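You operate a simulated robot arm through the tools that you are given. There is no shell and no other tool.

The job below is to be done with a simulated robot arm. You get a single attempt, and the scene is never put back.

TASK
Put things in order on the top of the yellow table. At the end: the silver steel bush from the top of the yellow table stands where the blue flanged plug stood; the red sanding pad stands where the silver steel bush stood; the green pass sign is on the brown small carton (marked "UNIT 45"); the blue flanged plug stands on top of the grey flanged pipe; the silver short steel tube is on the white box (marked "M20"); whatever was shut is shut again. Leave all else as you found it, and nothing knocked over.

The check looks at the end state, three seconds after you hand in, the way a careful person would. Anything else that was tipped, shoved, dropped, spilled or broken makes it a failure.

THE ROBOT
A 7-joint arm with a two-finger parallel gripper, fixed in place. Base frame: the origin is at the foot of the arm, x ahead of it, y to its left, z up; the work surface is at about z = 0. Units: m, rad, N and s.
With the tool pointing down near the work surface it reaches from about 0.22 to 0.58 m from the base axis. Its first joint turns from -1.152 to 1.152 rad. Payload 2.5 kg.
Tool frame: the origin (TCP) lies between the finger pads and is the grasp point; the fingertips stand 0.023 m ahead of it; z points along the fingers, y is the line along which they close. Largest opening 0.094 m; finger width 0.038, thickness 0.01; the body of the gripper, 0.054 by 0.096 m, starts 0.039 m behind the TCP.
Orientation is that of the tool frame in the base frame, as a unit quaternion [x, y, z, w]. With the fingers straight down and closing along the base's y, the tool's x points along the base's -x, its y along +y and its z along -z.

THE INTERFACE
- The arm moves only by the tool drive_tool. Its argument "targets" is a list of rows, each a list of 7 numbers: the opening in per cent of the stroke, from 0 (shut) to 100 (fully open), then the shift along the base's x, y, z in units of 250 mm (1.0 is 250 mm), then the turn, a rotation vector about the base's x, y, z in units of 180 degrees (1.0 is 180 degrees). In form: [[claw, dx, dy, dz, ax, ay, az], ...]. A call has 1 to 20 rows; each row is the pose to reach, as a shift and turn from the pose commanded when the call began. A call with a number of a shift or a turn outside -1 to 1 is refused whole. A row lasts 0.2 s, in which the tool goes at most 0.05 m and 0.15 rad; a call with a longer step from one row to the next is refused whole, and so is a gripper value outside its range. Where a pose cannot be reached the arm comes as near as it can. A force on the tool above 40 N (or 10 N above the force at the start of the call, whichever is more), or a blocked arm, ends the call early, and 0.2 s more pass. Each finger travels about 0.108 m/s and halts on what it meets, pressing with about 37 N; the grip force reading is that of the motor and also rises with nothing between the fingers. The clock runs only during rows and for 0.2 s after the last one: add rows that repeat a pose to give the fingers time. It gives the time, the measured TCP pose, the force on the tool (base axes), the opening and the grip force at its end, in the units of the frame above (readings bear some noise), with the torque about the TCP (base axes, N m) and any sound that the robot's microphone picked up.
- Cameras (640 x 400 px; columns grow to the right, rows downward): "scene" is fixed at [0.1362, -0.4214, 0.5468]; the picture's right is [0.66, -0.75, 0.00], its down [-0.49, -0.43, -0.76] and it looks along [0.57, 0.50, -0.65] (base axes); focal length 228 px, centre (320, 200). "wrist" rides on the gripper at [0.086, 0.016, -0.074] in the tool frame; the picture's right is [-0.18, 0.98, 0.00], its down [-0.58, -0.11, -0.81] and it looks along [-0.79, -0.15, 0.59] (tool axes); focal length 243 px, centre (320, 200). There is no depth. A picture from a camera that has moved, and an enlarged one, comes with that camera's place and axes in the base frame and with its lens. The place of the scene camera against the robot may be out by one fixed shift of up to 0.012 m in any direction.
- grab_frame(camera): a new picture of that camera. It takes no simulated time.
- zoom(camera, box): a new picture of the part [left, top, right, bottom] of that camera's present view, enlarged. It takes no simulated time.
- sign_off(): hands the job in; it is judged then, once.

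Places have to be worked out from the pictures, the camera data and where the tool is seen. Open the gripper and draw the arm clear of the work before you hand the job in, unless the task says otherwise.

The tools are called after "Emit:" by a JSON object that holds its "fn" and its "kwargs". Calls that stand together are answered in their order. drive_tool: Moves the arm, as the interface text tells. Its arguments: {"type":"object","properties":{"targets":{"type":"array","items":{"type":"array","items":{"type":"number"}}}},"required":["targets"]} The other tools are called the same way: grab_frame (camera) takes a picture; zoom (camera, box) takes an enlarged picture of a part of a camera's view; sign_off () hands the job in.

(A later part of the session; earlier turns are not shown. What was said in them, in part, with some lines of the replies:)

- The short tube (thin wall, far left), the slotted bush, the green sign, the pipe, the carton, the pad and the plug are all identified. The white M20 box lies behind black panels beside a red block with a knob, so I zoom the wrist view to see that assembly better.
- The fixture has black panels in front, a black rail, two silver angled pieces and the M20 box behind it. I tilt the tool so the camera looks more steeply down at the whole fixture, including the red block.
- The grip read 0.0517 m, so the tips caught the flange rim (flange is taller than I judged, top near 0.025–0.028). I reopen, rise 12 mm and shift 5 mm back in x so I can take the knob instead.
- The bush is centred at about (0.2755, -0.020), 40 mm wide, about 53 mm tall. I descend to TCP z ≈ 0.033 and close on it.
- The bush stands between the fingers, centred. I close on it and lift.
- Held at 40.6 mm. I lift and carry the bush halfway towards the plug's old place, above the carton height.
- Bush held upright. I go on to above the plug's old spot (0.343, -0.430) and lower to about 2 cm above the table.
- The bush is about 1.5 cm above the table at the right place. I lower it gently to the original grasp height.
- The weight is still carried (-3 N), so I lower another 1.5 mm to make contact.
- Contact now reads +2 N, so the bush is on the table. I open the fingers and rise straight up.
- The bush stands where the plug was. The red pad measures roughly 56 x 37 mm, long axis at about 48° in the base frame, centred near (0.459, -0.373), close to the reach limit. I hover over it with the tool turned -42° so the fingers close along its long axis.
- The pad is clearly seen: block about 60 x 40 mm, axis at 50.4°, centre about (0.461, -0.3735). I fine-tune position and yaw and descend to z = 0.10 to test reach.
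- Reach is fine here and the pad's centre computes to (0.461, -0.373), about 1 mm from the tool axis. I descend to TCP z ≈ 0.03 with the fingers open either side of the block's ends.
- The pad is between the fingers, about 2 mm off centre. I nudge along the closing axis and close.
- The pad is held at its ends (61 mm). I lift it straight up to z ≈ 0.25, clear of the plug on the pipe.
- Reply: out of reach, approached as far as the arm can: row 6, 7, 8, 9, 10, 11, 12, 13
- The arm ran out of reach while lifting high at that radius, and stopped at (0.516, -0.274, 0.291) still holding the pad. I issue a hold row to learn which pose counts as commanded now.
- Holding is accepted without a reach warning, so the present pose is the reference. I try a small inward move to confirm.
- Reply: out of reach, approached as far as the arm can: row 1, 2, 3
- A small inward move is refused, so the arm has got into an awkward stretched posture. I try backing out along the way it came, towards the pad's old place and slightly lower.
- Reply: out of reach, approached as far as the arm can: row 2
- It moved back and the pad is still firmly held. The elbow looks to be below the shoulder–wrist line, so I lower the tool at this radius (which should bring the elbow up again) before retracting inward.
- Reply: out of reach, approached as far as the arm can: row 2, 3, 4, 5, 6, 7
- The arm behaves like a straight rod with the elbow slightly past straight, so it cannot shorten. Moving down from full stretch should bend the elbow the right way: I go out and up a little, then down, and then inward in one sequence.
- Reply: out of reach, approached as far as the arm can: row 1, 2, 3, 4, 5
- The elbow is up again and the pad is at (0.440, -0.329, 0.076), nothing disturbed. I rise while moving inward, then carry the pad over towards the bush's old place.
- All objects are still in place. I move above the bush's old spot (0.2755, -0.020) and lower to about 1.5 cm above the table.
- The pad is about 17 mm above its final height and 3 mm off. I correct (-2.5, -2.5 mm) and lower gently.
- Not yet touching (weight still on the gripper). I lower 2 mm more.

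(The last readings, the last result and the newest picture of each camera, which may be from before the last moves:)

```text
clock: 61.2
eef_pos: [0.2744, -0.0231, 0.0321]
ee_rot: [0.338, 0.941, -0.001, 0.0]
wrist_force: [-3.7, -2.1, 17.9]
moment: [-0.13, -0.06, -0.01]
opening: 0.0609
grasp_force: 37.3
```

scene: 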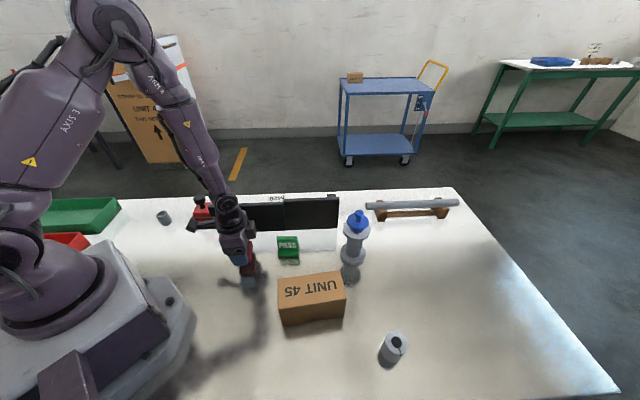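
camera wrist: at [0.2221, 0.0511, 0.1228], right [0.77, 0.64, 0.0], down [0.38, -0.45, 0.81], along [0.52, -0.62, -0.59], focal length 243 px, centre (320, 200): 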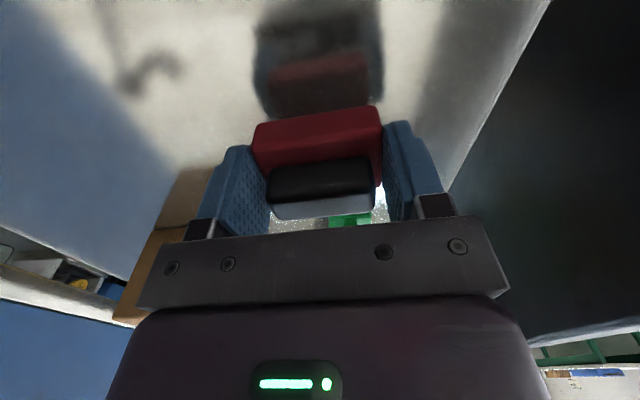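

Contact at 18 N. I ease off 1 mm, open, and rise straight up.

Emit:
{"fn": "drive_tool", "kwargs": {"targets": [[45, 0, 0, 0.004, 0, 0, 0], [70, 0, 0, 0.005, 0, 0, 0], [85, 0, 0, 0.005, 0, 0, 0], [90, 0, 0, 0.005, 0, 0, 0], [90, 0, 0, 0.06, 0, 0, 0], [90, 0, 0, 0.2, 0, 0, 0], [90, 0, 0, 0.38, 0, 0, 0], [90, 0, 0, 0.56, 0, 0, 0], [90, 0, 0, 0.56, 0, 0, 0]]}}

Emit:
{"fn": "grab_frame", "kwargs": {"camera": "wrist"}}

Emit:
{"fn": "zoom", "kwargs": {"camera": "wrist", "box": [220, 0, 460, 150]}}

Emit:
{"fn": "grab_frame", "kwargs": {"camera": "scene"}}

```text
clock: 63.2
eef_pos: [0.2779, -0.0205, 0.1716]
ee_rot: [0.338, 0.941, 0.0, 0.0]
wrist_force: [-0.5, 0.3, 1.2]
moment: [0.0, 0.01, 0.01]
opening: 0.0843
grasp_force: 0.1
```

```text
taken
camera wrist: at [0.2205, 0.0485, 0.2471], right [0.77, 0.64, 0.0], down [0.38, -0.45, 0.81], along [0.52, -0.62, -0.59], focal length 243 px, centre (320, 200)
```

wrist: 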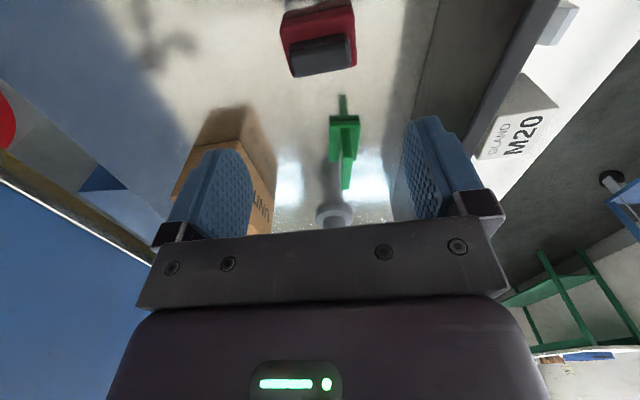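

```text
2.67 times, centred on (340, 75) of wrist
camera zoom: at [0.2205, 0.0485, 0.2471], right [0.77, 0.64, 0.0], down [0.38, -0.45, 0.81], along [0.52, -0.62, -0.59], focal length 647 px, centre (267, 533)
```

zoom: 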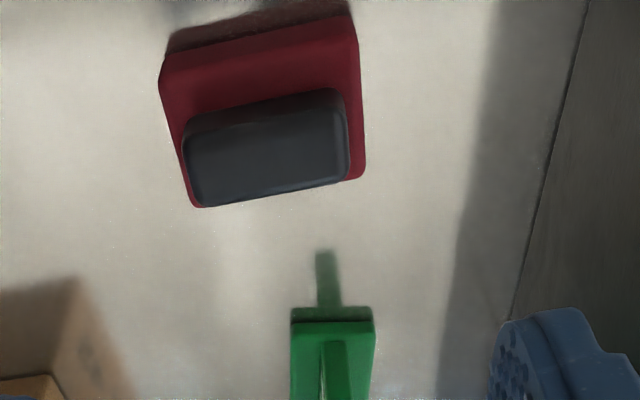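

```text
taken
```

scene: 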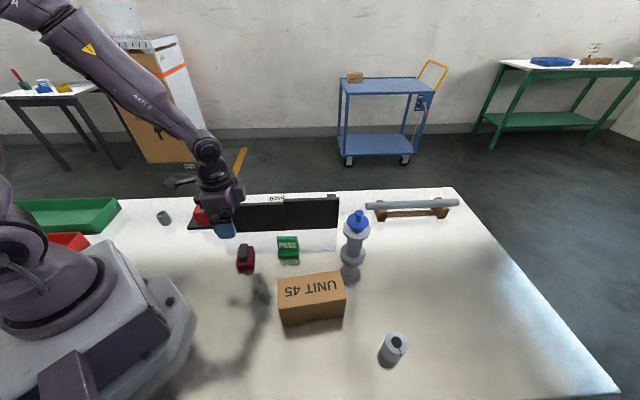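

The pad stands where the bush was (within about 4 mm). Next is the PASS sign, whose upright plate runs parallel to the carton's long side; with the present yaw the fingers will close across its thickness, so I hover over it.

Emit:
{"fn": "drive_tool", "kwargs": {"targets": [[80, 0.1, -0.06, 0.03, 0, 0, 0], [80, 0.2, -0.13, 0.03, 0, 0, 0], [70, 0.3, -0.2, 0.03, 0, 0, 0], [60, 0.404, -0.258, 0.0, 0, 0, 0], [60, 0.404, -0.258, -0.1, 0, 0, 0], [60, 0.404, -0.258, -0.1, 0, 0, 0]]}}

Emit:
{"fn": "grab_frame", "kwargs": {"camera": "wrist"}}

Emit:
{"fn": "zoom", "kwargs": {"camera": "wrist", "box": [240, 0, 400, 120]}}

Emit:
{"fn": "grab_frame", "kwargs": {"camera": "scene"}}

```text
clock: 64.6
eef_pos: [0.3746, -0.0843, 0.1454]
ee_rot: [0.339, 0.941, 0.0, 0.0]
wrist_force: [0.0, 0.3, -0.1]
moment: [-0.02, 0.01, 0.01]
opening: 0.0563
grasp_force: 0.2
```

```text
taken
camera wrist: at [0.3205, -0.0161, 0.221], right [0.77, 0.64, 0.0], down [0.38, -0.45, 0.81], along [0.52, -0.62, -0.59], focal length 243 px, centre (320, 200)
```

wrist: 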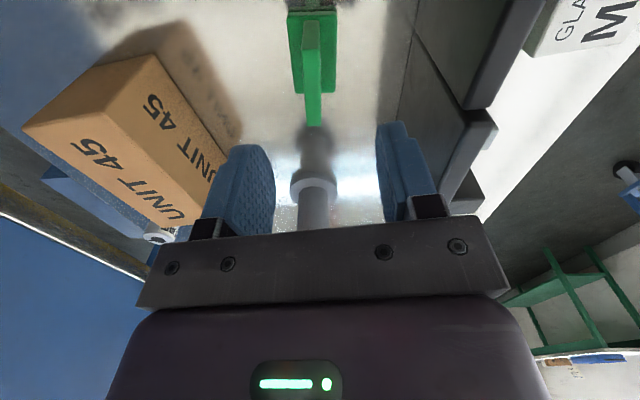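

```text
3.33 times, centred on (320, 60) of wrist
camera zoom: at [0.3205, -0.0161, 0.221], right [0.77, 0.64, 0.0], down [0.38, -0.45, 0.81], along [0.52, -0.62, -0.59], focal length 809 px, centre (320, 667)
```

zoom: 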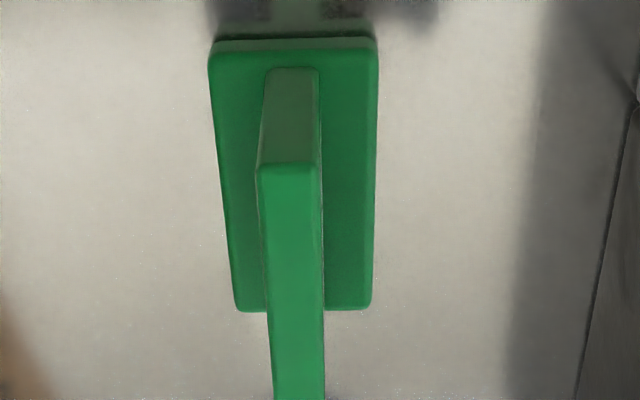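

```text
taken
```

scene: 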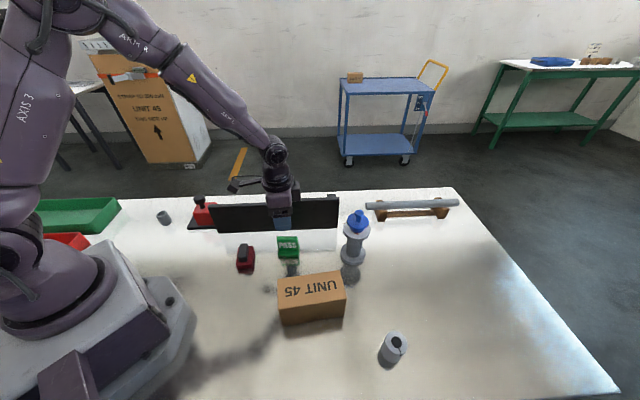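

The sign is 58 mm long with its axis at about -49°, a 12 mm thick plate whose top is at z ≈ 0.06, centred at (0.376, -0.090). I turn the tool another -9.5° and descend to z ≈ 0.10 to check the alignment.

Emit:
{"fn": "drive_tool", "kwargs": {"targets": [[55, 0.004, -0.012, 0, 0, 0, -0.027], [55, 0.004, -0.022, -0.08, 0, 0, -0.053], [55, 0.004, -0.022, -0.18, 0, 0, -0.053], [55, 0.004, -0.022, -0.18, 0, 0, -0.053]]}}

Emit:
{"fn": "grab_frame", "kwargs": {"camera": "wrist"}}

Emit:
{"fn": "zoom", "kwargs": {"camera": "wrist", "box": [220, 20, 420, 170]}}

```text
clock: 65.6
eef_pos: [0.3789, -0.0934, 0.1025]
ee_rot: [0.415, 0.91, 0.0, 0.0]
wrist_force: [-0.2, -0.3, 0.5]
moment: [0.01, -0.02, -0.01]
opening: 0.0516
grasp_force: 0.1
```

```text
taken
camera wrist: at [0.3352, -0.0155, 0.1766], right [0.86, 0.5, 0.0], down [0.3, -0.51, 0.81], along [0.41, -0.7, -0.59], focal length 243 px, centre (320, 200)
```

wrist: 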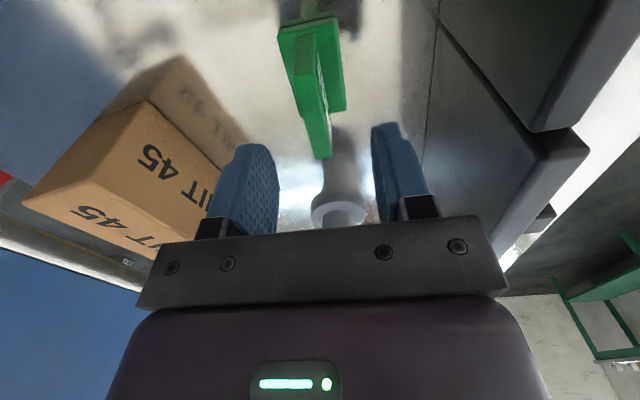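

```text
2.67 times, centred on (320, 95) of wrist
camera zoom: at [0.3352, -0.0155, 0.1766], right [0.86, 0.5, 0.0], down [0.3, -0.51, 0.81], along [0.41, -0.7, -0.59], focal length 647 px, centre (320, 480)
```

zoom: 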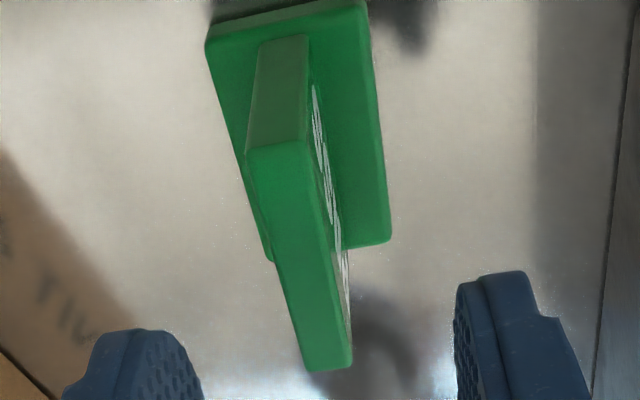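

The plate is aligned with the fingers to within half a degree and centred at (0.3758, -0.0892). I shift 3–4 mm along the plate, descend to z ≈ 0.044 and look.

Emit:
{"fn": "drive_tool", "kwargs": {"targets": [[55, -0.009, 0.012, -0.08, 0, 0, 0], [55, -0.009, 0.012, -0.16, 0, 0, 0], [55, -0.009, 0.012, -0.22, 0, 0, 0], [55, -0.009, 0.012, -0.234, 0, 0, 0], [55, -0.009, 0.012, -0.234, 0, 0, 0]]}}

Emit:
{"fn": "grab_frame", "kwargs": {"camera": "wrist"}}

Emit:
{"fn": "zoom", "kwargs": {"camera": "scene", "box": [220, 190, 360, 290]}}

```text
clock: 66.8
eef_pos: [0.3753, -0.0901, 0.0434]
ee_rot: [0.415, 0.91, 0.0, 0.0]
wrist_force: [-0.6, -0.2, 0.9]
moment: [0.03, -0.01, -0.02]
opening: 0.0518
grasp_force: 0.1
```

```text
taken
camera wrist: at [0.3318, -0.0117, 0.1177], right [0.86, 0.51, 0.0], down [0.3, -0.51, 0.81], along [0.41, -0.7, -0.59], focal length 243 px, centre (320, 200)
```

wrist: 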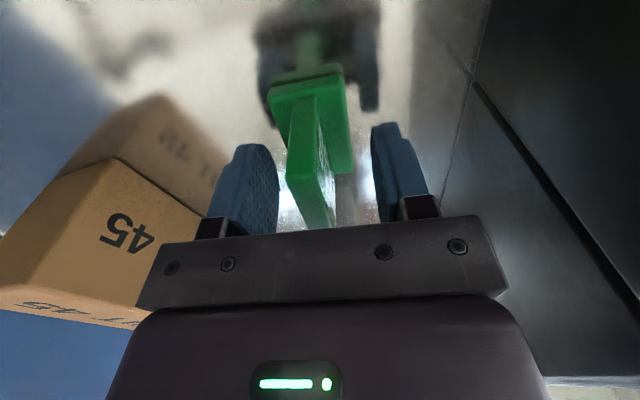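

```text
4.00 times, centred on (290, 240) of scene
camera zoom: at [0.1362, -0.4214, 0.5468], right [0.66, -0.75, 0.0], down [-0.49, -0.43, -0.76], along [0.57, 0.5, -0.65], focal length 914 px, centre (440, 40)
```

zoom: 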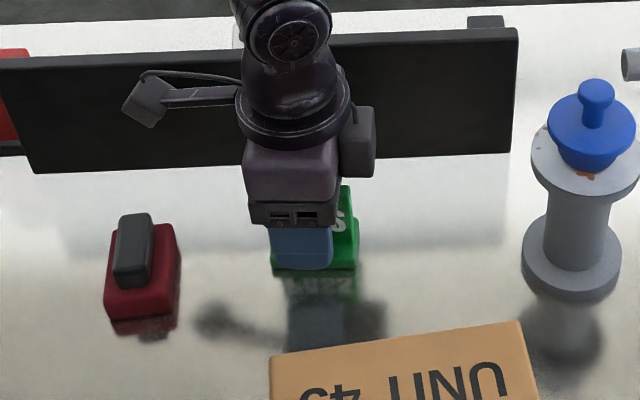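

Emit:
{"fn": "zoom", "kwargs": {"camera": "wrist", "box": [230, 60, 410, 235]}}

```text
2.29 times, centred on (320, 148) of wrist
camera zoom: at [0.3318, -0.0117, 0.1177], right [0.86, 0.51, 0.0], down [0.3, -0.51, 0.81], along [0.41, -0.7, -0.59], focal length 555 px, centre (320, 320)
```

zoom: 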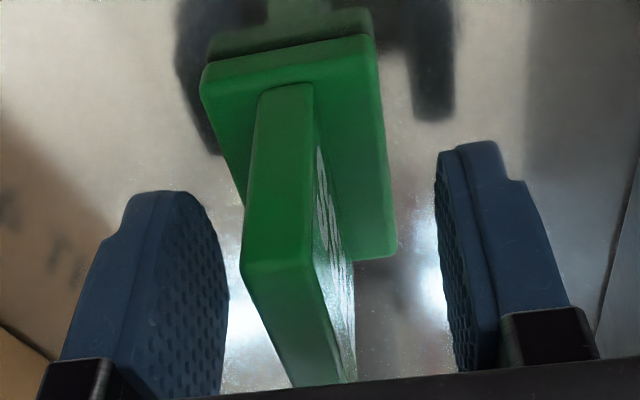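

By calculation the plate is centred within 1 mm of the closing line. I close on it.

Emit:
{"fn": "drive_tool", "kwargs": {"targets": [[40, 0, 0, 0, 0, 0, 0], [25, 0, 0, 0, 0, 0, 0], [12, 0, 0, 0, 0, 0, 0], [0, 0, 0, 0, 0, 0, 0], [0, 0, 0, 0, 0, 0, 0]]}}

Emit:
{"fn": "zoom", "kwargs": {"camera": "wrist", "box": [230, 60, 410, 235]}}

```text
clock: 68.0
eef_pos: [0.3764, -0.0894, 0.0445]
ee_rot: [0.415, 0.91, 0.0, 0.0]
wrist_force: [0.1, 0.3, 0.3]
moment: [-0.02, 0.01, -0.03]
opening: 0.0115
grasp_force: 37.4
```

```text
2.29 times, centred on (320, 148) of wrist
camera zoom: at [0.3318, -0.0117, 0.1178], right [0.86, 0.51, 0.0], down [0.3, -0.51, 0.81], along [0.41, -0.7, -0.59], focal length 555 px, centre (320, 320)
```

zoom: 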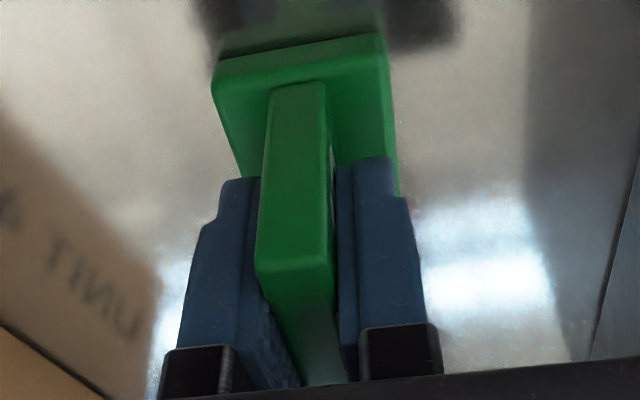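

Held at 11.5 mm. I lift the sign, carry it over the carton and turn it +9° to line up with the carton's long side.

Emit:
{"fn": "drive_tool", "kwargs": {"targets": [[0, 0, 0, 0.05, 0, 0, 0], [0, 0, 0, 0.18, 0, 0, 0], [0, 0, 0, 0.36, 0, 0, 0], [0, 0, 0, 0.54, 0, 0, 0], [0, -0.04, -0.08, 0.62, 0, 0, 0], [0, -0.1, -0.22, 0.62, 0, 0, 0.02], [0, -0.16, -0.36, 0.62, 0, 0, 0.04], [0, -0.22, -0.5, 0.62, 0, 0, 0.051], [0, -0.275, -0.622, 0.62, 0, 0, 0.051], [0, -0.275, -0.622, 0.5, 0, 0, 0.051], [0, -0.275, -0.622, 0.42, 0, 0, 0.051], [0, -0.275, -0.622, 0.42, 0, 0, 0.051]]}}

Emit:
{"fn": "grab_frame", "kwargs": {"camera": "wrist"}}

Emit:
{"fn": "grab_frame", "kwargs": {"camera": "scene"}}

Emit:
{"fn": "zoom", "kwargs": {"camera": "scene", "box": [250, 220, 390, 340]}}

```text
clock: 70.6
eef_pos: [0.3055, -0.2437, 0.1488]
ee_rot: [0.341, 0.94, -0.001, 0.001]
wrist_force: [0.0, -0.5, -0.8]
moment: [0.02, -0.01, -0.02]
opening: 0.0115
grasp_force: 37.0
```

```text
taken
camera wrist: at [0.2506, -0.1746, 0.2221], right [0.77, 0.64, 0.0], down [0.38, -0.46, 0.81], along [0.51, -0.62, -0.59], focal length 243 px, centre (320, 200)
```

wrist: 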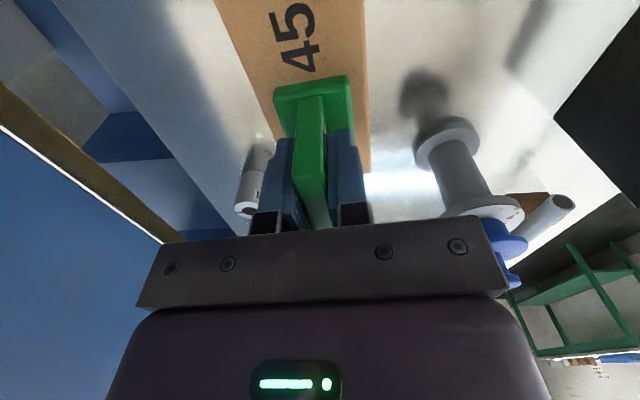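

```text
taken
```

scene: 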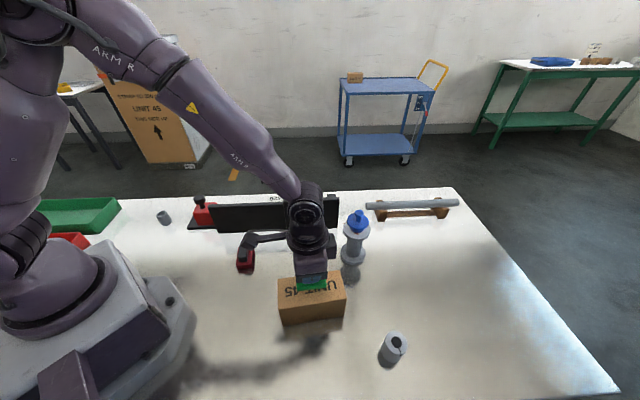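

```text
3.33 times, centred on (320, 280) of scene
camera zoom: at [0.1362, -0.4214, 0.5468], right [0.66, -0.75, 0.0], down [-0.49, -0.43, -0.76], along [0.57, 0.5, -0.65], focal length 762 px, centre (320, -67)
```

zoom: 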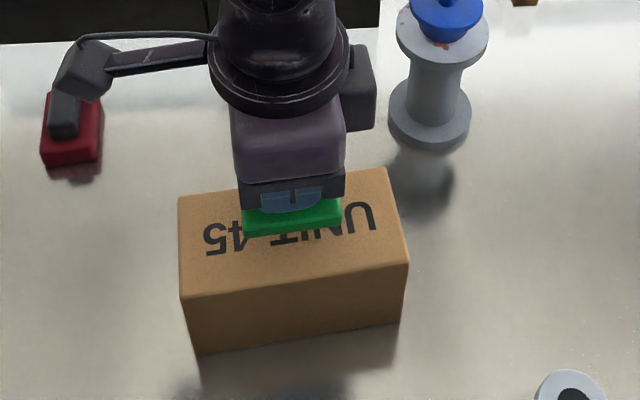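

The sign is centred over the carton within 2 mm. I lower 20 mm and then go in small steps, watching the force.

Emit:
{"fn": "drive_tool", "kwargs": {"targets": [[0, -0.005, -0.006, -0.04, 0, 0, 0], [0, -0.005, -0.006, -0.07, 0, 0, 0], [0, -0.005, -0.006, -0.082, 0, 0, 0], [0, -0.005, -0.006, -0.082, 0, 0, 0]]}}

Emit:
{"fn": "zoom", "kwargs": {"camera": "scene", "box": [250, 220, 390, 340]}}

```text
clock: 71.6
eef_pos: [0.3061, -0.2455, 0.1283]
ee_rot: [0.34, 0.94, -0.001, 0.0]
wrist_force: [-7.2, 6.2, 28.1]
moment: [0.13, 0.13, 0.02]
opening: 0.0114
grasp_force: 36.9
```

```text
3.33 times, centred on (320, 280) of scene
camera zoom: at [0.1361, -0.4214, 0.5469], right [0.66, -0.75, 0.0], down [-0.49, -0.43, -0.76], along [0.57, 0.5, -0.65], focal length 762 px, centre (320, -67)
```

zoom: 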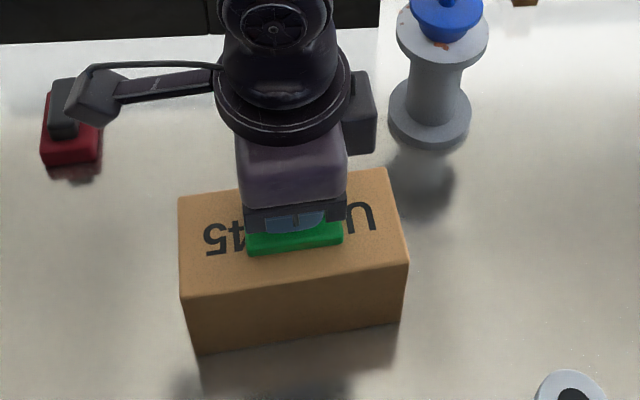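

Contact at 28 N with TCP z ≈ 0.128 (carton top about 0.084). I ease up 1.5 mm and recheck.

Emit:
{"fn": "drive_tool", "kwargs": {"targets": [[0, 0, 0, 0.003, 0, 0, 0], [0, 0, 0, 0.006, 0, 0, 0], [0, 0, 0, 0.006, 0, 0, 0]]}}

```text
clock: 72.4
eef_pos: [0.304, -0.2456, 0.1282]
ee_rot: [0.341, 0.94, 0.0, 0.0]
wrist_force: [0.6, -2.1, 1.4]
moment: [-0.08, -0.07, -0.05]
opening: 0.0116
grasp_force: 37.3
```

Force is almost zero, with the sign resting on the carton. I open the fingers gradually and rise straight up.

Emit:
{"fn": "drive_tool", "kwargs": {"targets": [[20, 0, 0, 0, 0, 0, 0], [30, 0, 0, 0, 0, 0, 0], [40, 0, 0, 0, 0, 0, 0], [45, 0, 0, 0.04, 0, 0, 0], [45, 0, 0, 0.14, 0, 0, 0], [45, 0, 0, 0.3, 0, 0, 0], [60, 0, 0, 0.46, 0, 0, 0], [60, 0, 0, 0.46, 0, 0, 0]]}}

Emit:
{"fn": "grab_frame", "kwargs": {"camera": "wrist"}}

Emit:
{"fn": "zoom", "kwargs": {"camera": "scene", "box": [220, 200, 420, 350]}}

```text
clock: 74.2
eef_pos: [0.304, -0.2441, 0.2453]
ee_rot: [0.34, 0.94, 0.0, 0.0]
wrist_force: [1.2, -0.3, 0.3]
moment: [-0.01, 0.01, -0.01]
opening: 0.0566
grasp_force: 0.0
```

```text
taken
camera wrist: at [0.2497, -0.1741, 0.3191], right [0.77, 0.64, 0.0], down [0.38, -0.46, 0.81], along [0.51, -0.62, -0.59], focal length 243 px, centre (320, 200)
```

wrist: 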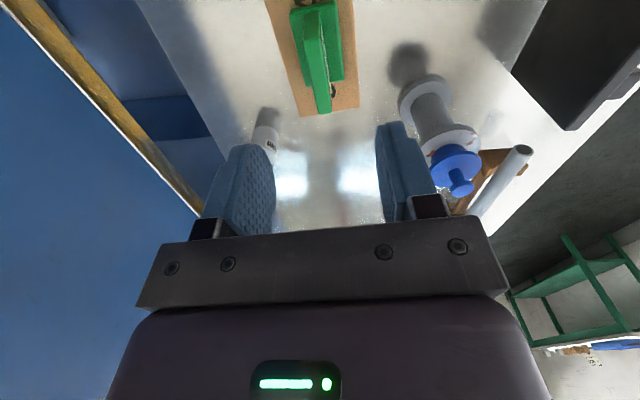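

```text
2.67 times, centred on (320, 275) of scene
camera zoom: at [0.1362, -0.4214, 0.5468], right [0.66, -0.75, 0.0], down [-0.49, -0.43, -0.76], along [0.57, 0.5, -0.65], focal length 609 px, centre (320, 0)
```

zoom: 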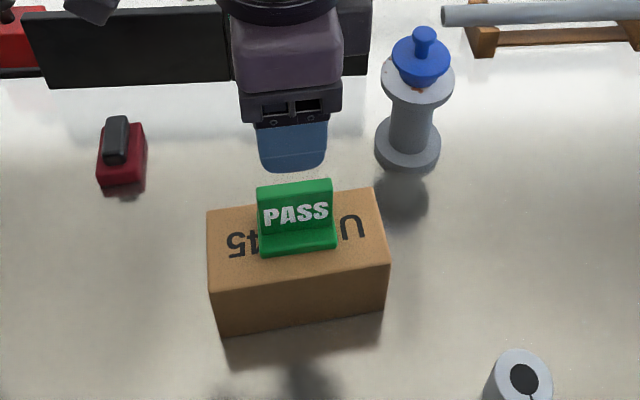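

The PASS sign stands on the carton. Now for the short tube at the far left, near (0.20, 0.28): I travel there in stages at z ≈ 0.25, turning the tool back to yaw 0.

Emit:
{"fn": "drive_tool", "kwargs": {"targets": [[60, 0.01, 0.12, 0.02, 0, 0, 0.03], [60, 0.02, 0.26, 0.02, 0, 0, 0.06], [60, 0.03, 0.4, 0.02, 0, 0, 0.09], [60, 0.045, 0.54, 0.02, 0, 0, 0.12], [60, 0.06, 0.68, 0.02, 0, 0, 0.15], [60, 0.06, 0.8, 0.02, 0, 0, 0.19], [60, 0.06, 0.92, 0.02, 0, 0, 0.2214], [60, 0.06, 0.92, 0.02, 0, 0, 0.2214]]}}

Emit:
{"fn": "drive_tool", "kwargs": {"targets": [[60, -0.02, 0.14, 0, 0, 0, 0], [60, -0.06, 0.28, 0, 0, 0, 0], [60, -0.12, 0.42, 0, 0, 0, 0], [60, -0.18, 0.56, 0, 0, 0, 0], [60, -0.24, 0.7, 0, 0, 0, 0], [60, -0.32, 0.84, 0, 0, 0, 0], [60, -0.38, 0.95, 0, 0, 0, 0], [60, -0.38, 0.95, 0, 0, 0, 0]]}}

Emit:
{"fn": "grab_frame", "kwargs": {"camera": "wrist"}}

Emit:
{"fn": "grab_frame", "kwargs": {"camera": "scene"}}

```text
clock: 76.0
eef_pos: [0.3196, -0.0145, 0.2484]
ee_rot: [-0.001, 1.0, 0.0, 0.0]
wrist_force: [1.0, 0.0, -0.2]
moment: [-0.01, 0.0, 0.01]
opening: 0.0565
grasp_force: 0.1
```

```text
clock: 77.8
eef_pos: [0.2271, 0.2229, 0.2495]
ee_rot: [0.0, 1.0, 0.0, 0.001]
wrist_force: [-0.8, -0.3, 0.3]
moment: [0.01, -0.03, 0.03]
opening: 0.0563
grasp_force: 0.1
```

```text
taken
camera wrist: at [0.1418, 0.2414, 0.3234], right [0.18, 0.98, 0.0], down [0.58, -0.11, 0.81], along [0.79, -0.15, -0.59], focal length 243 px, centre (320, 200)
```

wrist: 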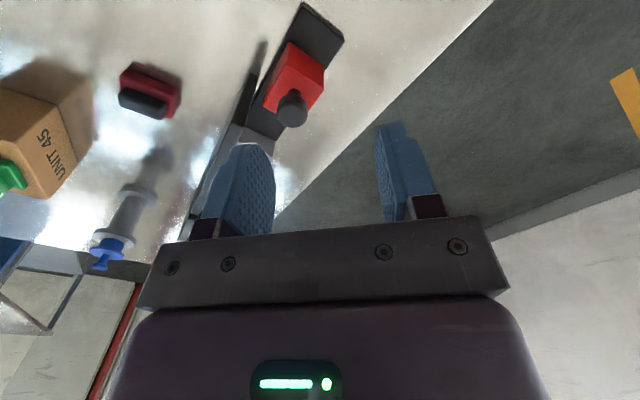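

```text
taken
```

scene: 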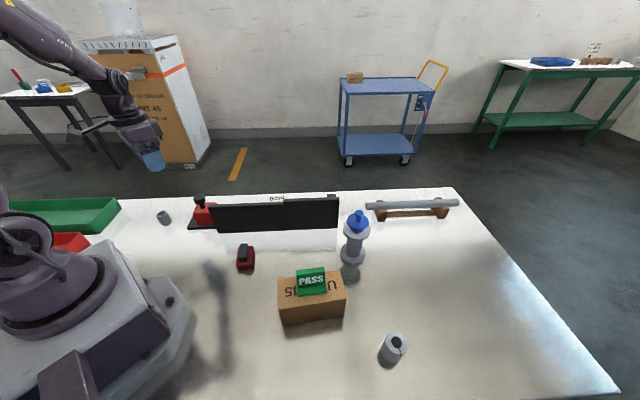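

The tube is outside this view, so I move over its estimated spot and look down.

Emit:
{"fn": "drive_tool", "kwargs": {"targets": [[60, -0.06, 0.12, 0, 0, 0, 0], [60, -0.128, 0.24, 0, 0, 0, 0], [60, -0.128, 0.24, -0.15, 0, 0, 0], [60, -0.128, 0.24, -0.15, 0, 0, 0]]}}

Emit:
{"fn": "grab_frame", "kwargs": {"camera": "wrist"}}

Emit:
{"fn": "zoom", "kwargs": {"camera": "wrist", "box": [220, 0, 420, 120]}}

```text
clock: 78.8
eef_pos: [0.1938, 0.2827, 0.2101]
ee_rot: [0.0, 1.0, 0.0, 0.0]
wrist_force: [-1.2, -0.4, -0.4]
moment: [-0.01, -0.01, -0.01]
opening: 0.0564
grasp_force: 0.1
```

```text
taken
camera wrist: at [0.1072, 0.301, 0.285], right [0.18, 0.98, 0.0], down [0.58, -0.11, 0.81], along [0.79, -0.15, -0.59], focal length 243 px, centre (320, 200)
```

wrist: 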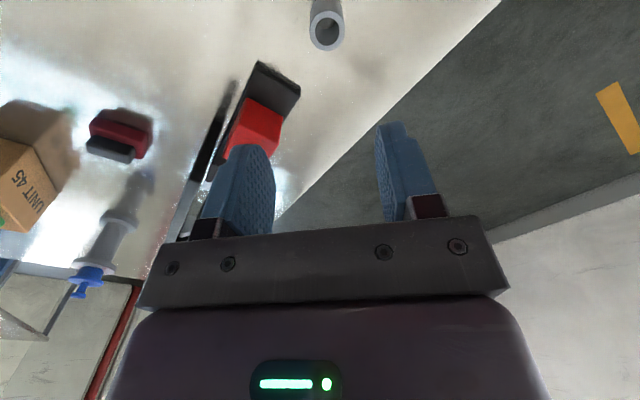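

```text
3.20 times, centred on (320, 60) of wrist
camera zoom: at [0.1072, 0.301, 0.285], right [0.18, 0.98, 0.0], down [0.58, -0.11, 0.81], along [0.79, -0.15, -0.59], focal length 776 px, centre (320, 648)
```

zoom: 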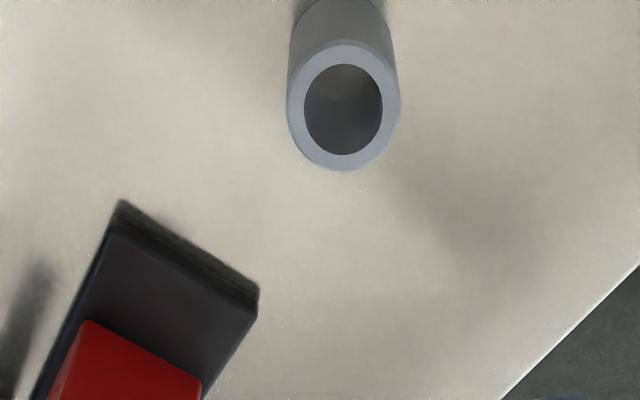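

The tube is a real hollow ring about 31 mm in diameter, near (0.190, 0.2915). I centre over it and descend to z ≈ 0.12.

Emit:
{"fn": "drive_tool", "kwargs": {"targets": [[60, -0.014, 0.032, -0.1, 0, 0, 0], [60, -0.014, 0.032, -0.25, 0, 0, 0], [60, -0.014, 0.032, -0.36, 0, 0, 0], [60, -0.014, 0.032, -0.36, 0, 0, 0]]}}

Emit:
{"fn": "zoom", "kwargs": {"camera": "wrist", "box": [220, 20, 420, 140]}}

Emit:
{"fn": "grab_frame", "kwargs": {"camera": "scene"}}

```text
clock: 79.8
eef_pos: [0.1899, 0.2902, 0.1206]
ee_rot: [0.0, 1.0, 0.0, 0.0]
wrist_force: [-0.3, 0.5, 0.4]
moment: [0.02, -0.04, 0.02]
opening: 0.0565
grasp_force: 0.0
```

```text
3.20 times, centred on (320, 80) of wrist
camera zoom: at [0.1044, 0.3087, 0.1951], right [0.18, 0.98, 0.0], down [0.58, -0.11, 0.81], along [0.79, -0.15, -0.59], focal length 776 px, centre (320, 584)
```

zoom: 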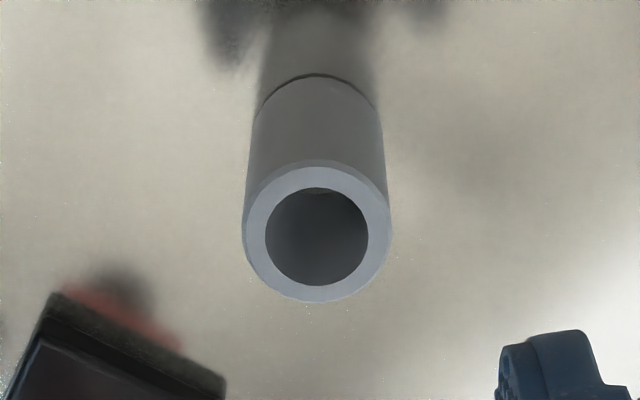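

```text
taken
```

scene: 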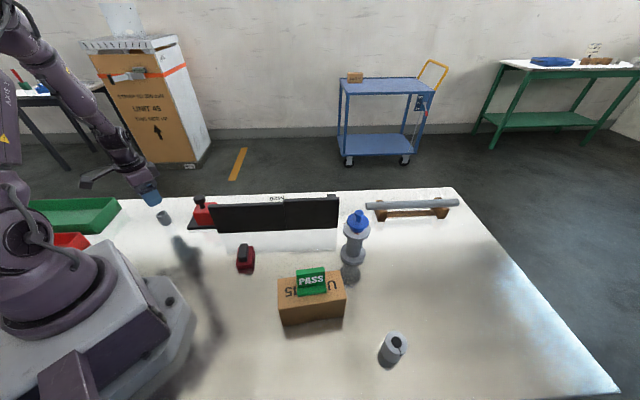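

The tube is centred within 1 mm of the tool axis at (0.1905, 0.291), about 40 mm tall. I descend to TCP z ≈ 0.038 and close on its upper part.

Emit:
{"fn": "drive_tool", "kwargs": {"targets": [[60, 0.002, -0.002, -0.12, 0, 0, 0], [60, 0.002, -0.002, -0.24, 0, 0, 0], [60, 0.002, -0.002, -0.31, 0, 0, 0], [60, 0.002, -0.002, -0.33, 0, 0, 0], [45, 0.002, -0.002, -0.33, 0, 0, 0], [35, 0.002, -0.002, -0.33, 0, 0, 0], [20, 0.002, -0.002, -0.33, 0, 0, 0], [15, 0.002, -0.002, -0.33, 0, 0, 0], [15, 0.002, -0.002, -0.33, 0, 0, 0]]}}

Emit:
{"fn": "grab_frame", "kwargs": {"camera": "wrist"}}

```text
clock: 81.8
eef_pos: [0.1899, 0.29, 0.038]
ee_rot: [0.0, 1.0, 0.0, 0.001]
wrist_force: [-0.3, 0.0, -0.3]
moment: [-0.01, -0.01, 0.0]
opening: 0.0304
grasp_force: 37.2
```

```text
taken
camera wrist: at [0.1045, 0.3071, 0.1131], right [0.18, 0.98, 0.0], down [0.58, -0.11, 0.81], along [0.79, -0.15, -0.59], focal length 243 px, centre (320, 200)
```

wrist: 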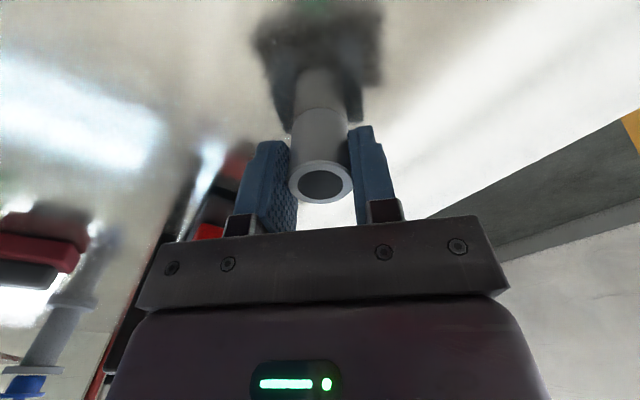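

The tube is held (30.4 mm). I lift it to z ≈ 0.23 and carry it over the fixture towards the M20 box, turning the tool to -40° on the way so the camera stays clear of the screen.

Emit:
{"fn": "drive_tool", "kwargs": {"targets": [[15, 0, 0, 0.06, 0, 0, 0], [15, 0, 0, 0.2, 0, 0, 0], [15, 0, 0, 0.38, 0, 0, 0], [15, 0, 0, 0.56, 0, 0, 0], [15, 0, 0, 0.72, 0, 0, 0], [15, 0.06, -0.05, 0.8, 0, 0, -0.02], [15, 0.16, -0.14, 0.8, 0, 0, -0.05], [15, 0.26, -0.23, 0.8, 0, 0, -0.08], [15, 0.36, -0.32, 0.8, 0, 0, -0.11], [15, 0.46, -0.41, 0.8, 0, 0, -0.14], [15, 0.56, -0.5, 0.8, 0, 0, -0.17], [15, 0.66, -0.58, 0.8, 0, 0, -0.2], [15, 0.76, -0.66, 0.8, 0, 0, -0.2214], [15, 0.84, -0.74, 0.8, 0, 0, -0.2214], [15, 0.84, -0.74, 0.8, 0, 0, -0.2214]]}}

Emit:
{"fn": "grab_frame", "kwargs": {"camera": "wrist"}}

Emit:
{"fn": "grab_frame", "kwargs": {"camera": "scene"}}

```text
clock: 85.0
eef_pos: [0.4003, 0.1039, 0.241]
ee_rot: [0.341, 0.94, 0.0, -0.001]
wrist_force: [0.3, 0.6, -1.9]
moment: [0.0, 0.0, -0.02]
opening: 0.0306
grasp_force: 37.2
```

```text
taken
camera wrist: at [0.3451, 0.1731, 0.315], right [0.77, 0.64, 0.0], down [0.38, -0.46, 0.81], along [0.51, -0.62, -0.59], focal length 243 px, centre (320, 200)
```

wrist: 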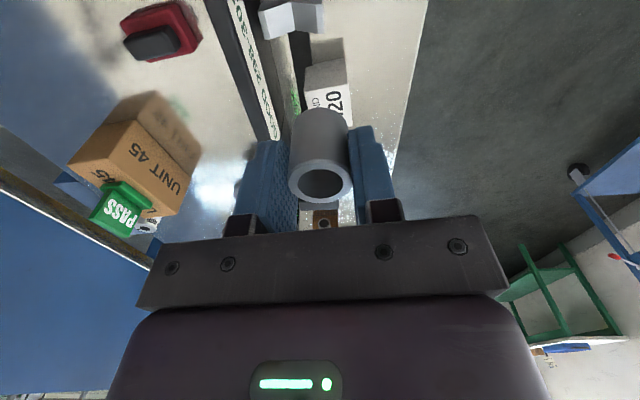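

```text
taken
```

scene: 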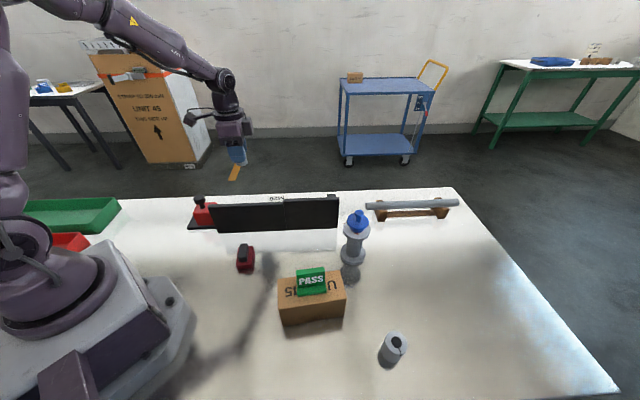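

I zoom on the area behind the screen to locate the box precisely from this view.

Emit:
{"fn": "zoom", "kwargs": {"camera": "wrist", "box": [190, 0, 390, 150]}}

```text
2.67 times, centred on (290, 75) of wrist
camera zoom: at [0.3451, 0.1731, 0.315], right [0.77, 0.64, 0.0], down [0.38, -0.46, 0.81], along [0.51, -0.62, -0.59], focal length 647 px, centre (400, 533)
```

zoom: 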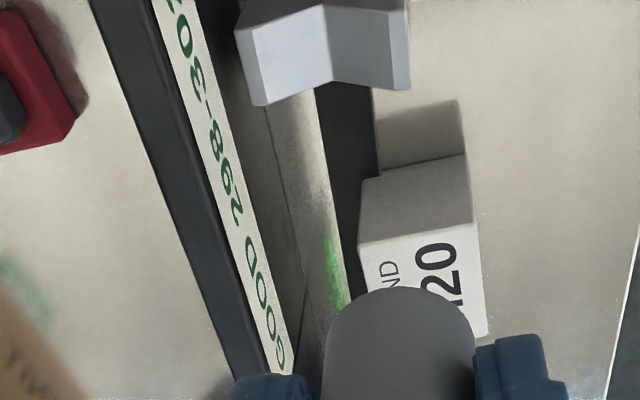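

The box top is confirmed, centred near (0.464, 0.050). I move over it and lower to TCP z ≈ 0.13 (tube bottom about 0.09).

Emit:
{"fn": "drive_tool", "kwargs": {"targets": [[15, 0.06, -0.05, 0, 0, 0, 0], [15, 0.13, -0.11, 0, 0, 0, 0], [15, 0.2, -0.17, 0, 0, 0, 0], [15, 0.256, -0.216, 0, 0, 0, 0], [15, 0.256, -0.216, -0.14, 0, 0, 0], [15, 0.256, -0.216, -0.3, 0, 0, 0], [15, 0.256, -0.216, -0.44, 0, 0, 0], [15, 0.256, -0.216, -0.44, 0, 0, 0]]}}

Emit:
{"fn": "grab_frame", "kwargs": {"camera": "wrist"}}

Emit:
{"fn": "zoom", "kwargs": {"camera": "wrist", "box": [220, 20, 420, 170]}}

Emit:
{"fn": "zoom", "kwargs": {"camera": "scene", "box": [200, 150, 360, 250]}}

```text
clock: 86.8
eef_pos: [0.4638, 0.0495, 0.1282]
ee_rot: [0.34, 0.94, 0.0, 0.0]
wrist_force: [0.1, -0.6, -0.2]
moment: [-0.03, -0.01, -0.07]
opening: 0.0303
grasp_force: 36.6
```

```text
taken
camera wrist: at [0.4091, 0.1179, 0.2032], right [0.77, 0.64, 0.0], down [0.38, -0.46, 0.81], along [0.51, -0.62, -0.59], focal length 243 px, centre (320, 200)
```

wrist: 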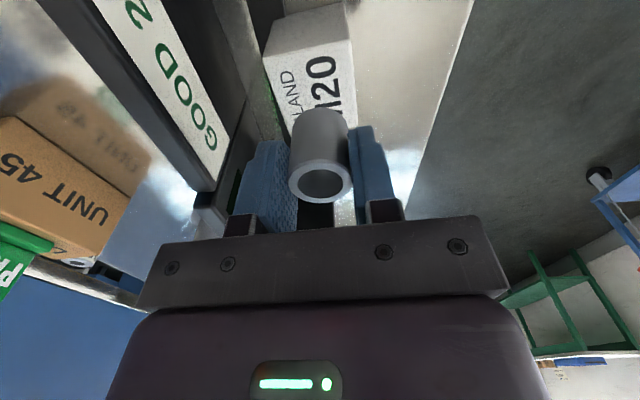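

```text
2.67 times, centred on (320, 95) of wrist
camera zoom: at [0.4091, 0.1179, 0.2032], right [0.77, 0.64, 0.0], down [0.38, -0.46, 0.81], along [0.51, -0.62, -0.59], focal length 647 px, centre (320, 480)
```

zoom: 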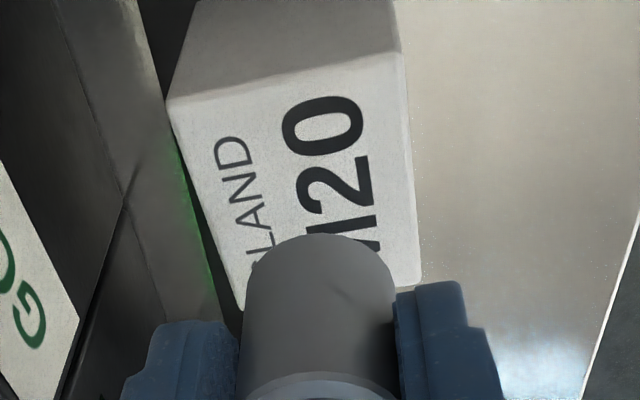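

```text
4.00 times, centred on (280, 200) of scene
camera zoom: at [0.1362, -0.4214, 0.5468], right [0.66, -0.75, 0.0], down [-0.49, -0.43, -0.76], along [0.57, 0.5, -0.65], focal length 914 px, centre (480, 200)
```

zoom: 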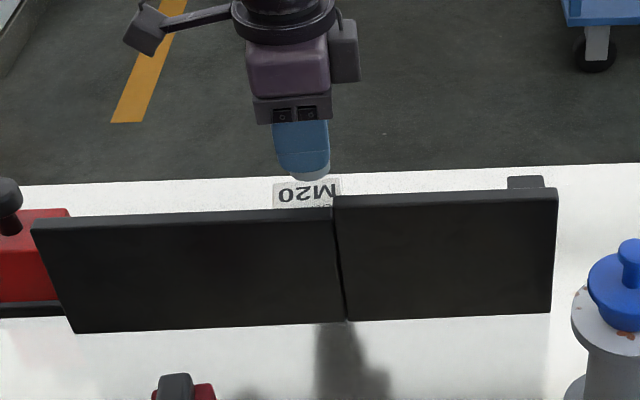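

The tube's axis is within 1 mm of the box top's centre (0.463, 0.049). I lower 25 mm, keeping clear of the screen, and check.

Emit:
{"fn": "drive_tool", "kwargs": {"targets": [[15, -0.002, -0.002, -0.05, 0, 0, 0], [15, -0.002, -0.002, -0.09, 0, 0, 0], [15, -0.002, -0.002, -0.108, 0, 0, 0], [15, -0.002, -0.002, -0.108, 0, 0, 0]]}}

Emit:
{"fn": "zoom", "kwargs": {"camera": "wrist", "box": [220, 20, 420, 170]}}

```text
clock: 87.8
eef_pos: [0.4644, 0.0505, 0.1021]
ee_rot: [0.342, 0.94, 0.0, 0.0]
wrist_force: [-0.2, 0.8, -0.9]
moment: [-0.01, 0.01, -0.01]
opening: 0.0303
grasp_force: 37.4
```

```text
2.67 times, centred on (320, 95) of wrist
camera zoom: at [0.4086, 0.1198, 0.176], right [0.77, 0.64, 0.0], down [0.38, -0.46, 0.81], along [0.51, -0.62, -0.59], focal length 647 px, centre (320, 480)
```

zoom: 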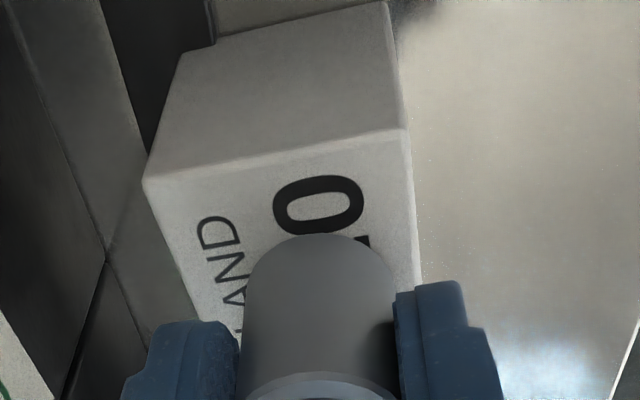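

No contact yet; I go down 7 mm in small steps.

Emit:
{"fn": "drive_tool", "kwargs": {"targets": [[15, 0, 0, -0.008, 0, 0, 0], [15, 0, 0, -0.016, 0, 0, 0], [15, 0, 0, -0.024, 0, 0, 0], [15, 0, 0, -0.028, 0, 0, 0], [15, 0, 0, -0.028, 0, 0, 0]]}}

Emit:
{"fn": "zoom", "kwargs": {"camera": "wrist", "box": [220, 20, 420, 170]}}

```text
clock: 89.0
eef_pos: [0.4657, 0.0509, 0.0967]
ee_rot: [0.341, 0.94, 0.001, 0.002]
wrist_force: [2.4, -2.8, 26.2]
moment: [-0.14, -0.07, 0.01]
opening: 0.0304
grasp_force: 37.3
```

```text
2.67 times, centred on (320, 95) of wrist
camera zoom: at [0.4098, 0.1198, 0.1707], right [0.77, 0.64, 0.0], down [0.37, -0.46, 0.81], along [0.52, -0.62, -0.59], focal length 647 px, centre (320, 480)
```

zoom: 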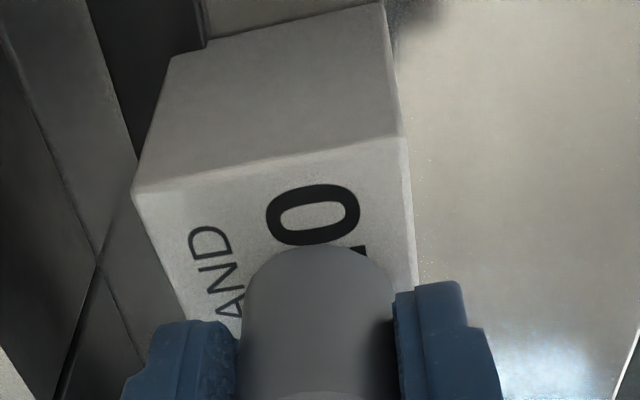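

Contact at 26 N with z ≈ 0.0967, so the tube is on the box. I ease up about 1.5 mm to unload.

Emit:
{"fn": "drive_tool", "kwargs": {"targets": [[15, 0, 0, 0.003, 0, 0, 0], [15, 0, 0, 0.006, 0, 0, 0], [15, 0, 0, 0.006, 0, 0, 0]]}}

```text
clock: 89.8
eef_pos: [0.4635, 0.0504, 0.0976]
ee_rot: [0.34, 0.94, 0.0, 0.001]
wrist_force: [5.3, -0.3, 11.8]
moment: [-0.06, -0.29, -0.01]
opening: 0.0301
grasp_force: 37.6
```

Still 12 N; I ease up another 0.8 mm.

Emit:
{"fn": "drive_tool", "kwargs": {"targets": [[15, 0, 0, 0.003, 0, 0, 0], [15, 0, 0, 0.003, 0, 0, 0]]}}

```text
clock: 90.4
eef_pos: [0.4637, 0.0508, 0.0954]
ee_rot: [0.34, 0.94, -0.001, -0.003]
wrist_force: [0.8, 1.8, 4.1]
moment: [0.01, -0.13, 0.02]
opening: 0.0302
grasp_force: 36.4
```

Load is down to 4 N. I open the fingers slowly to about 52 mm and then rise straight up.

Emit:
{"fn": "drive_tool", "kwargs": {"targets": [[35, 0, 0, 0, 0, 0, 0], [45, 0, 0, 0, 0, 0, 0], [52, 0, 0, 0, 0, 0, 0], [52, 0, 0, 0.04, 0, 0, 0], [52, 0, 0, 0.14, 0, 0, 0], [52, 0, 0, 0.3, 0, 0, 0], [52, 0, 0, 0.46, 0, 0, 0], [52, 0, 0, 0.6, 0, 0, 0], [52, 0, 0, 0.6, 0, 0, 0]]}}

Emit:
{"fn": "grab_frame", "kwargs": {"camera": "wrist"}}

Emit:
{"fn": "zoom", "kwargs": {"camera": "wrist", "box": [220, 0, 420, 130]}}

Emit:
{"fn": "grab_frame", "kwargs": {"camera": "scene"}}

```text
clock: 92.4
eef_pos: [0.4634, 0.0502, 0.2483]
ee_rot: [0.341, 0.94, 0.001, 0.0]
wrist_force: [-0.8, -0.6, -0.5]
moment: [-0.03, 0.02, -0.01]
opening: 0.0489
grasp_force: 0.1
```

```text
taken
camera wrist: at [0.4086, 0.1196, 0.3234], right [0.77, 0.64, 0.0], down [0.38, -0.46, 0.81], along [0.51, -0.62, -0.59], focal length 243 px, centre (320, 200)
```

wrist: 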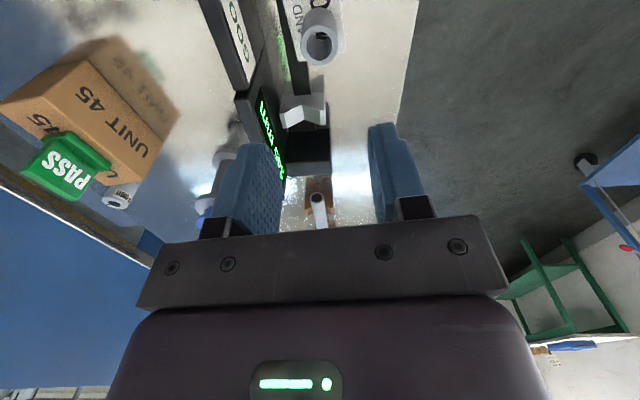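

```text
3.08 times, centred on (320, 65) of wrist
camera zoom: at [0.4086, 0.1196, 0.3234], right [0.77, 0.64, 0.0], down [0.38, -0.46, 0.81], along [0.51, -0.62, -0.59], focal length 746 px, centre (320, 615)
```

zoom: 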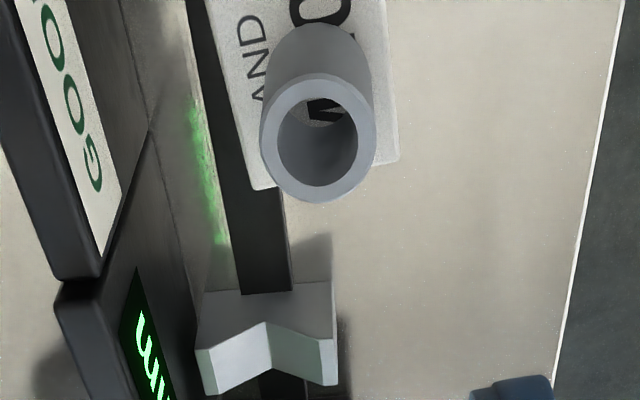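

```text
taken
```

scene: 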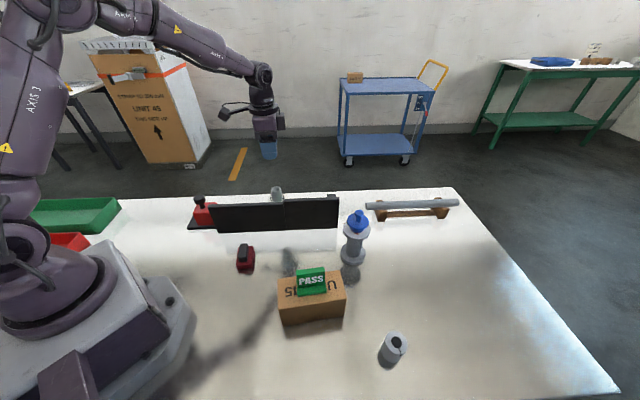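

The tube stands on the M20 box. I raise the arm clear, open the gripper fully, and take final pictures to check everything.

Emit:
{"fn": "drive_tool", "kwargs": {"targets": [[60, -0.05, 0.03, 0.1, 0, 0, 0.03], [80, -0.15, 0.08, 0.2, 0, 0, 0.07], [100, -0.25, 0.13, 0.3, 0, 0, 0.11], [100, -0.35, 0.17, 0.4, 0, 0, 0.15], [100, -0.45, 0.2, 0.5, 0, 0, 0.19], [100, -0.5, 0.2, 0.55, 0, 0, 0.2214], [100, -0.5, 0.2, 0.55, 0, 0, 0.2214]]}}

Emit:
{"fn": "grab_frame", "kwargs": {"camera": "wrist"}}

Emit:
{"fn": "grab_frame", "kwargs": {"camera": "scene"}}

Emit:
{"fn": "zoom", "kwargs": {"camera": "scene", "box": [180, 170, 340, 280]}}

Emit:
{"fn": "zoom", "kwargs": {"camera": "scene", "box": [270, 200, 430, 380]}}

```text
clock: 94.0
eef_pos: [0.3382, 0.0992, 0.3853]
ee_rot: [0.0, 1.0, 0.0, 0.0]
wrist_force: [0.2, 0.4, -0.7]
moment: [-0.02, -0.02, 0.04]
opening: 0.0939
grasp_force: 0.1
```

```text
taken
camera wrist: at [0.2532, 0.1174, 0.4588], right [0.18, 0.98, 0.0], down [0.58, -0.11, 0.81], along [0.79, -0.15, -0.59], focal length 243 px, centre (320, 200)
```

wrist: 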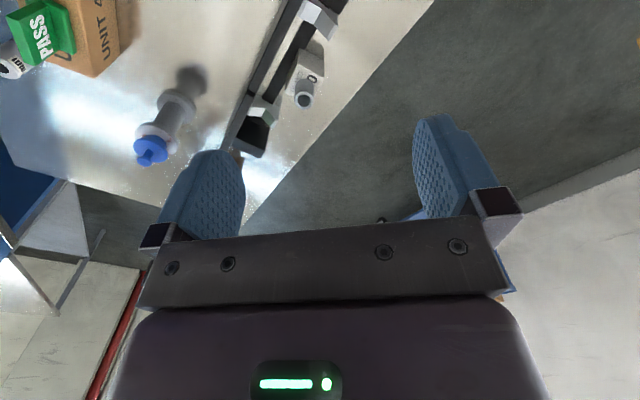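

```text
taken
```

scene: 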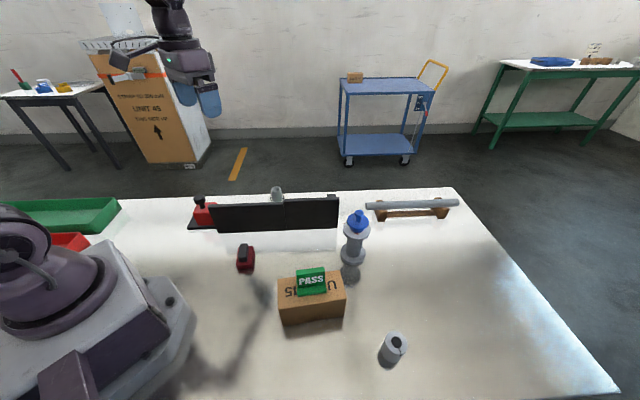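

```text
3.64 times, centred on (260, 225) of scene
camera zoom: at [0.1362, -0.4214, 0.5468], right [0.66, -0.75, 0.0], down [-0.49, -0.43, -0.76], along [0.57, 0.5, -0.65], focal length 831 px, centre (538, 109)
```

zoom: 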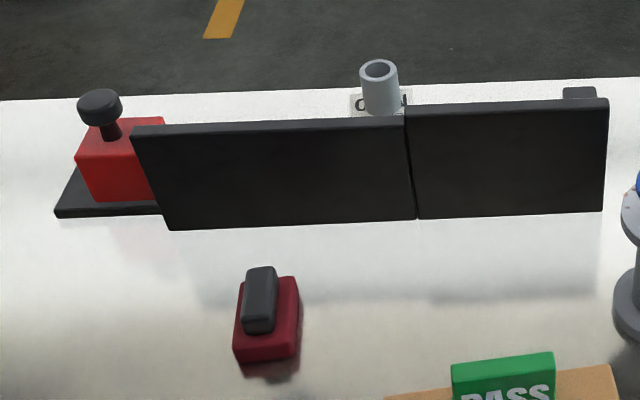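

```text
2.22 times, centred on (350, 290) of scene
camera zoom: at [0.1362, -0.4214, 0.5468], right [0.66, -0.75, 0.0], down [-0.49, -0.43, -0.76], along [0.57, 0.5, -0.65], focal length 508 px, centre (253, 0)
```

zoom: 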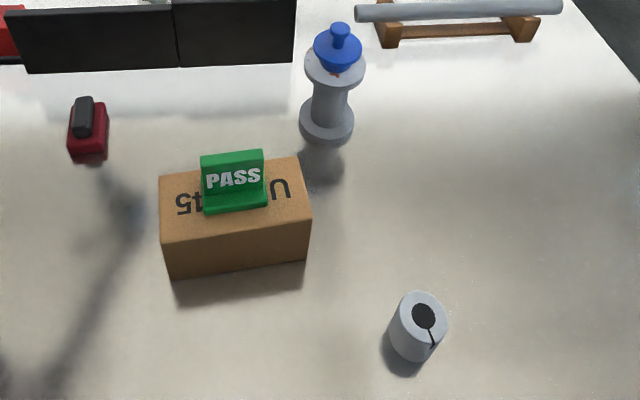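

Everything is where it should be:
- The bush is at the plug's old spot.
- The pad is at the bush's old spot.
- The PASS sign is on the carton.
- The plug is on the pipe.
- The short tube is on the M20 box.

Nothing was opened or knocked over. The gripper is open and the arm is clear, so I hand in.

Emit:
{"fn": "sign_off", "kwargs": {}}

```text
The job is handed in.
```

The job is handed in, and in the last pictures all five things are where the task asks and upright:

- **Blue flanged plug:** on top of the grey flanged pipe, roughly centred.
- **Silver steel bush:** where the plug stood, within about 6 mm as measured from the scene camera.
- **Red sanding pad:** where the bush stood, about 4 mm off as measured from the wrist camera.
- **Green pass sign:** standing on the "UNIT 45" carton, lined up with its long side.
- **Silver short steel tube:** standing on the white "M20" box.

I opened nothing, so there was nothing to shut again. I saw nothing else moved or tipped.

While I was carrying the pad, the arm over-stretched and got stuck for a few moves. I worked it free without dropping the pad or touching anything. The gripper is open and the arm is raised well clear of the table.
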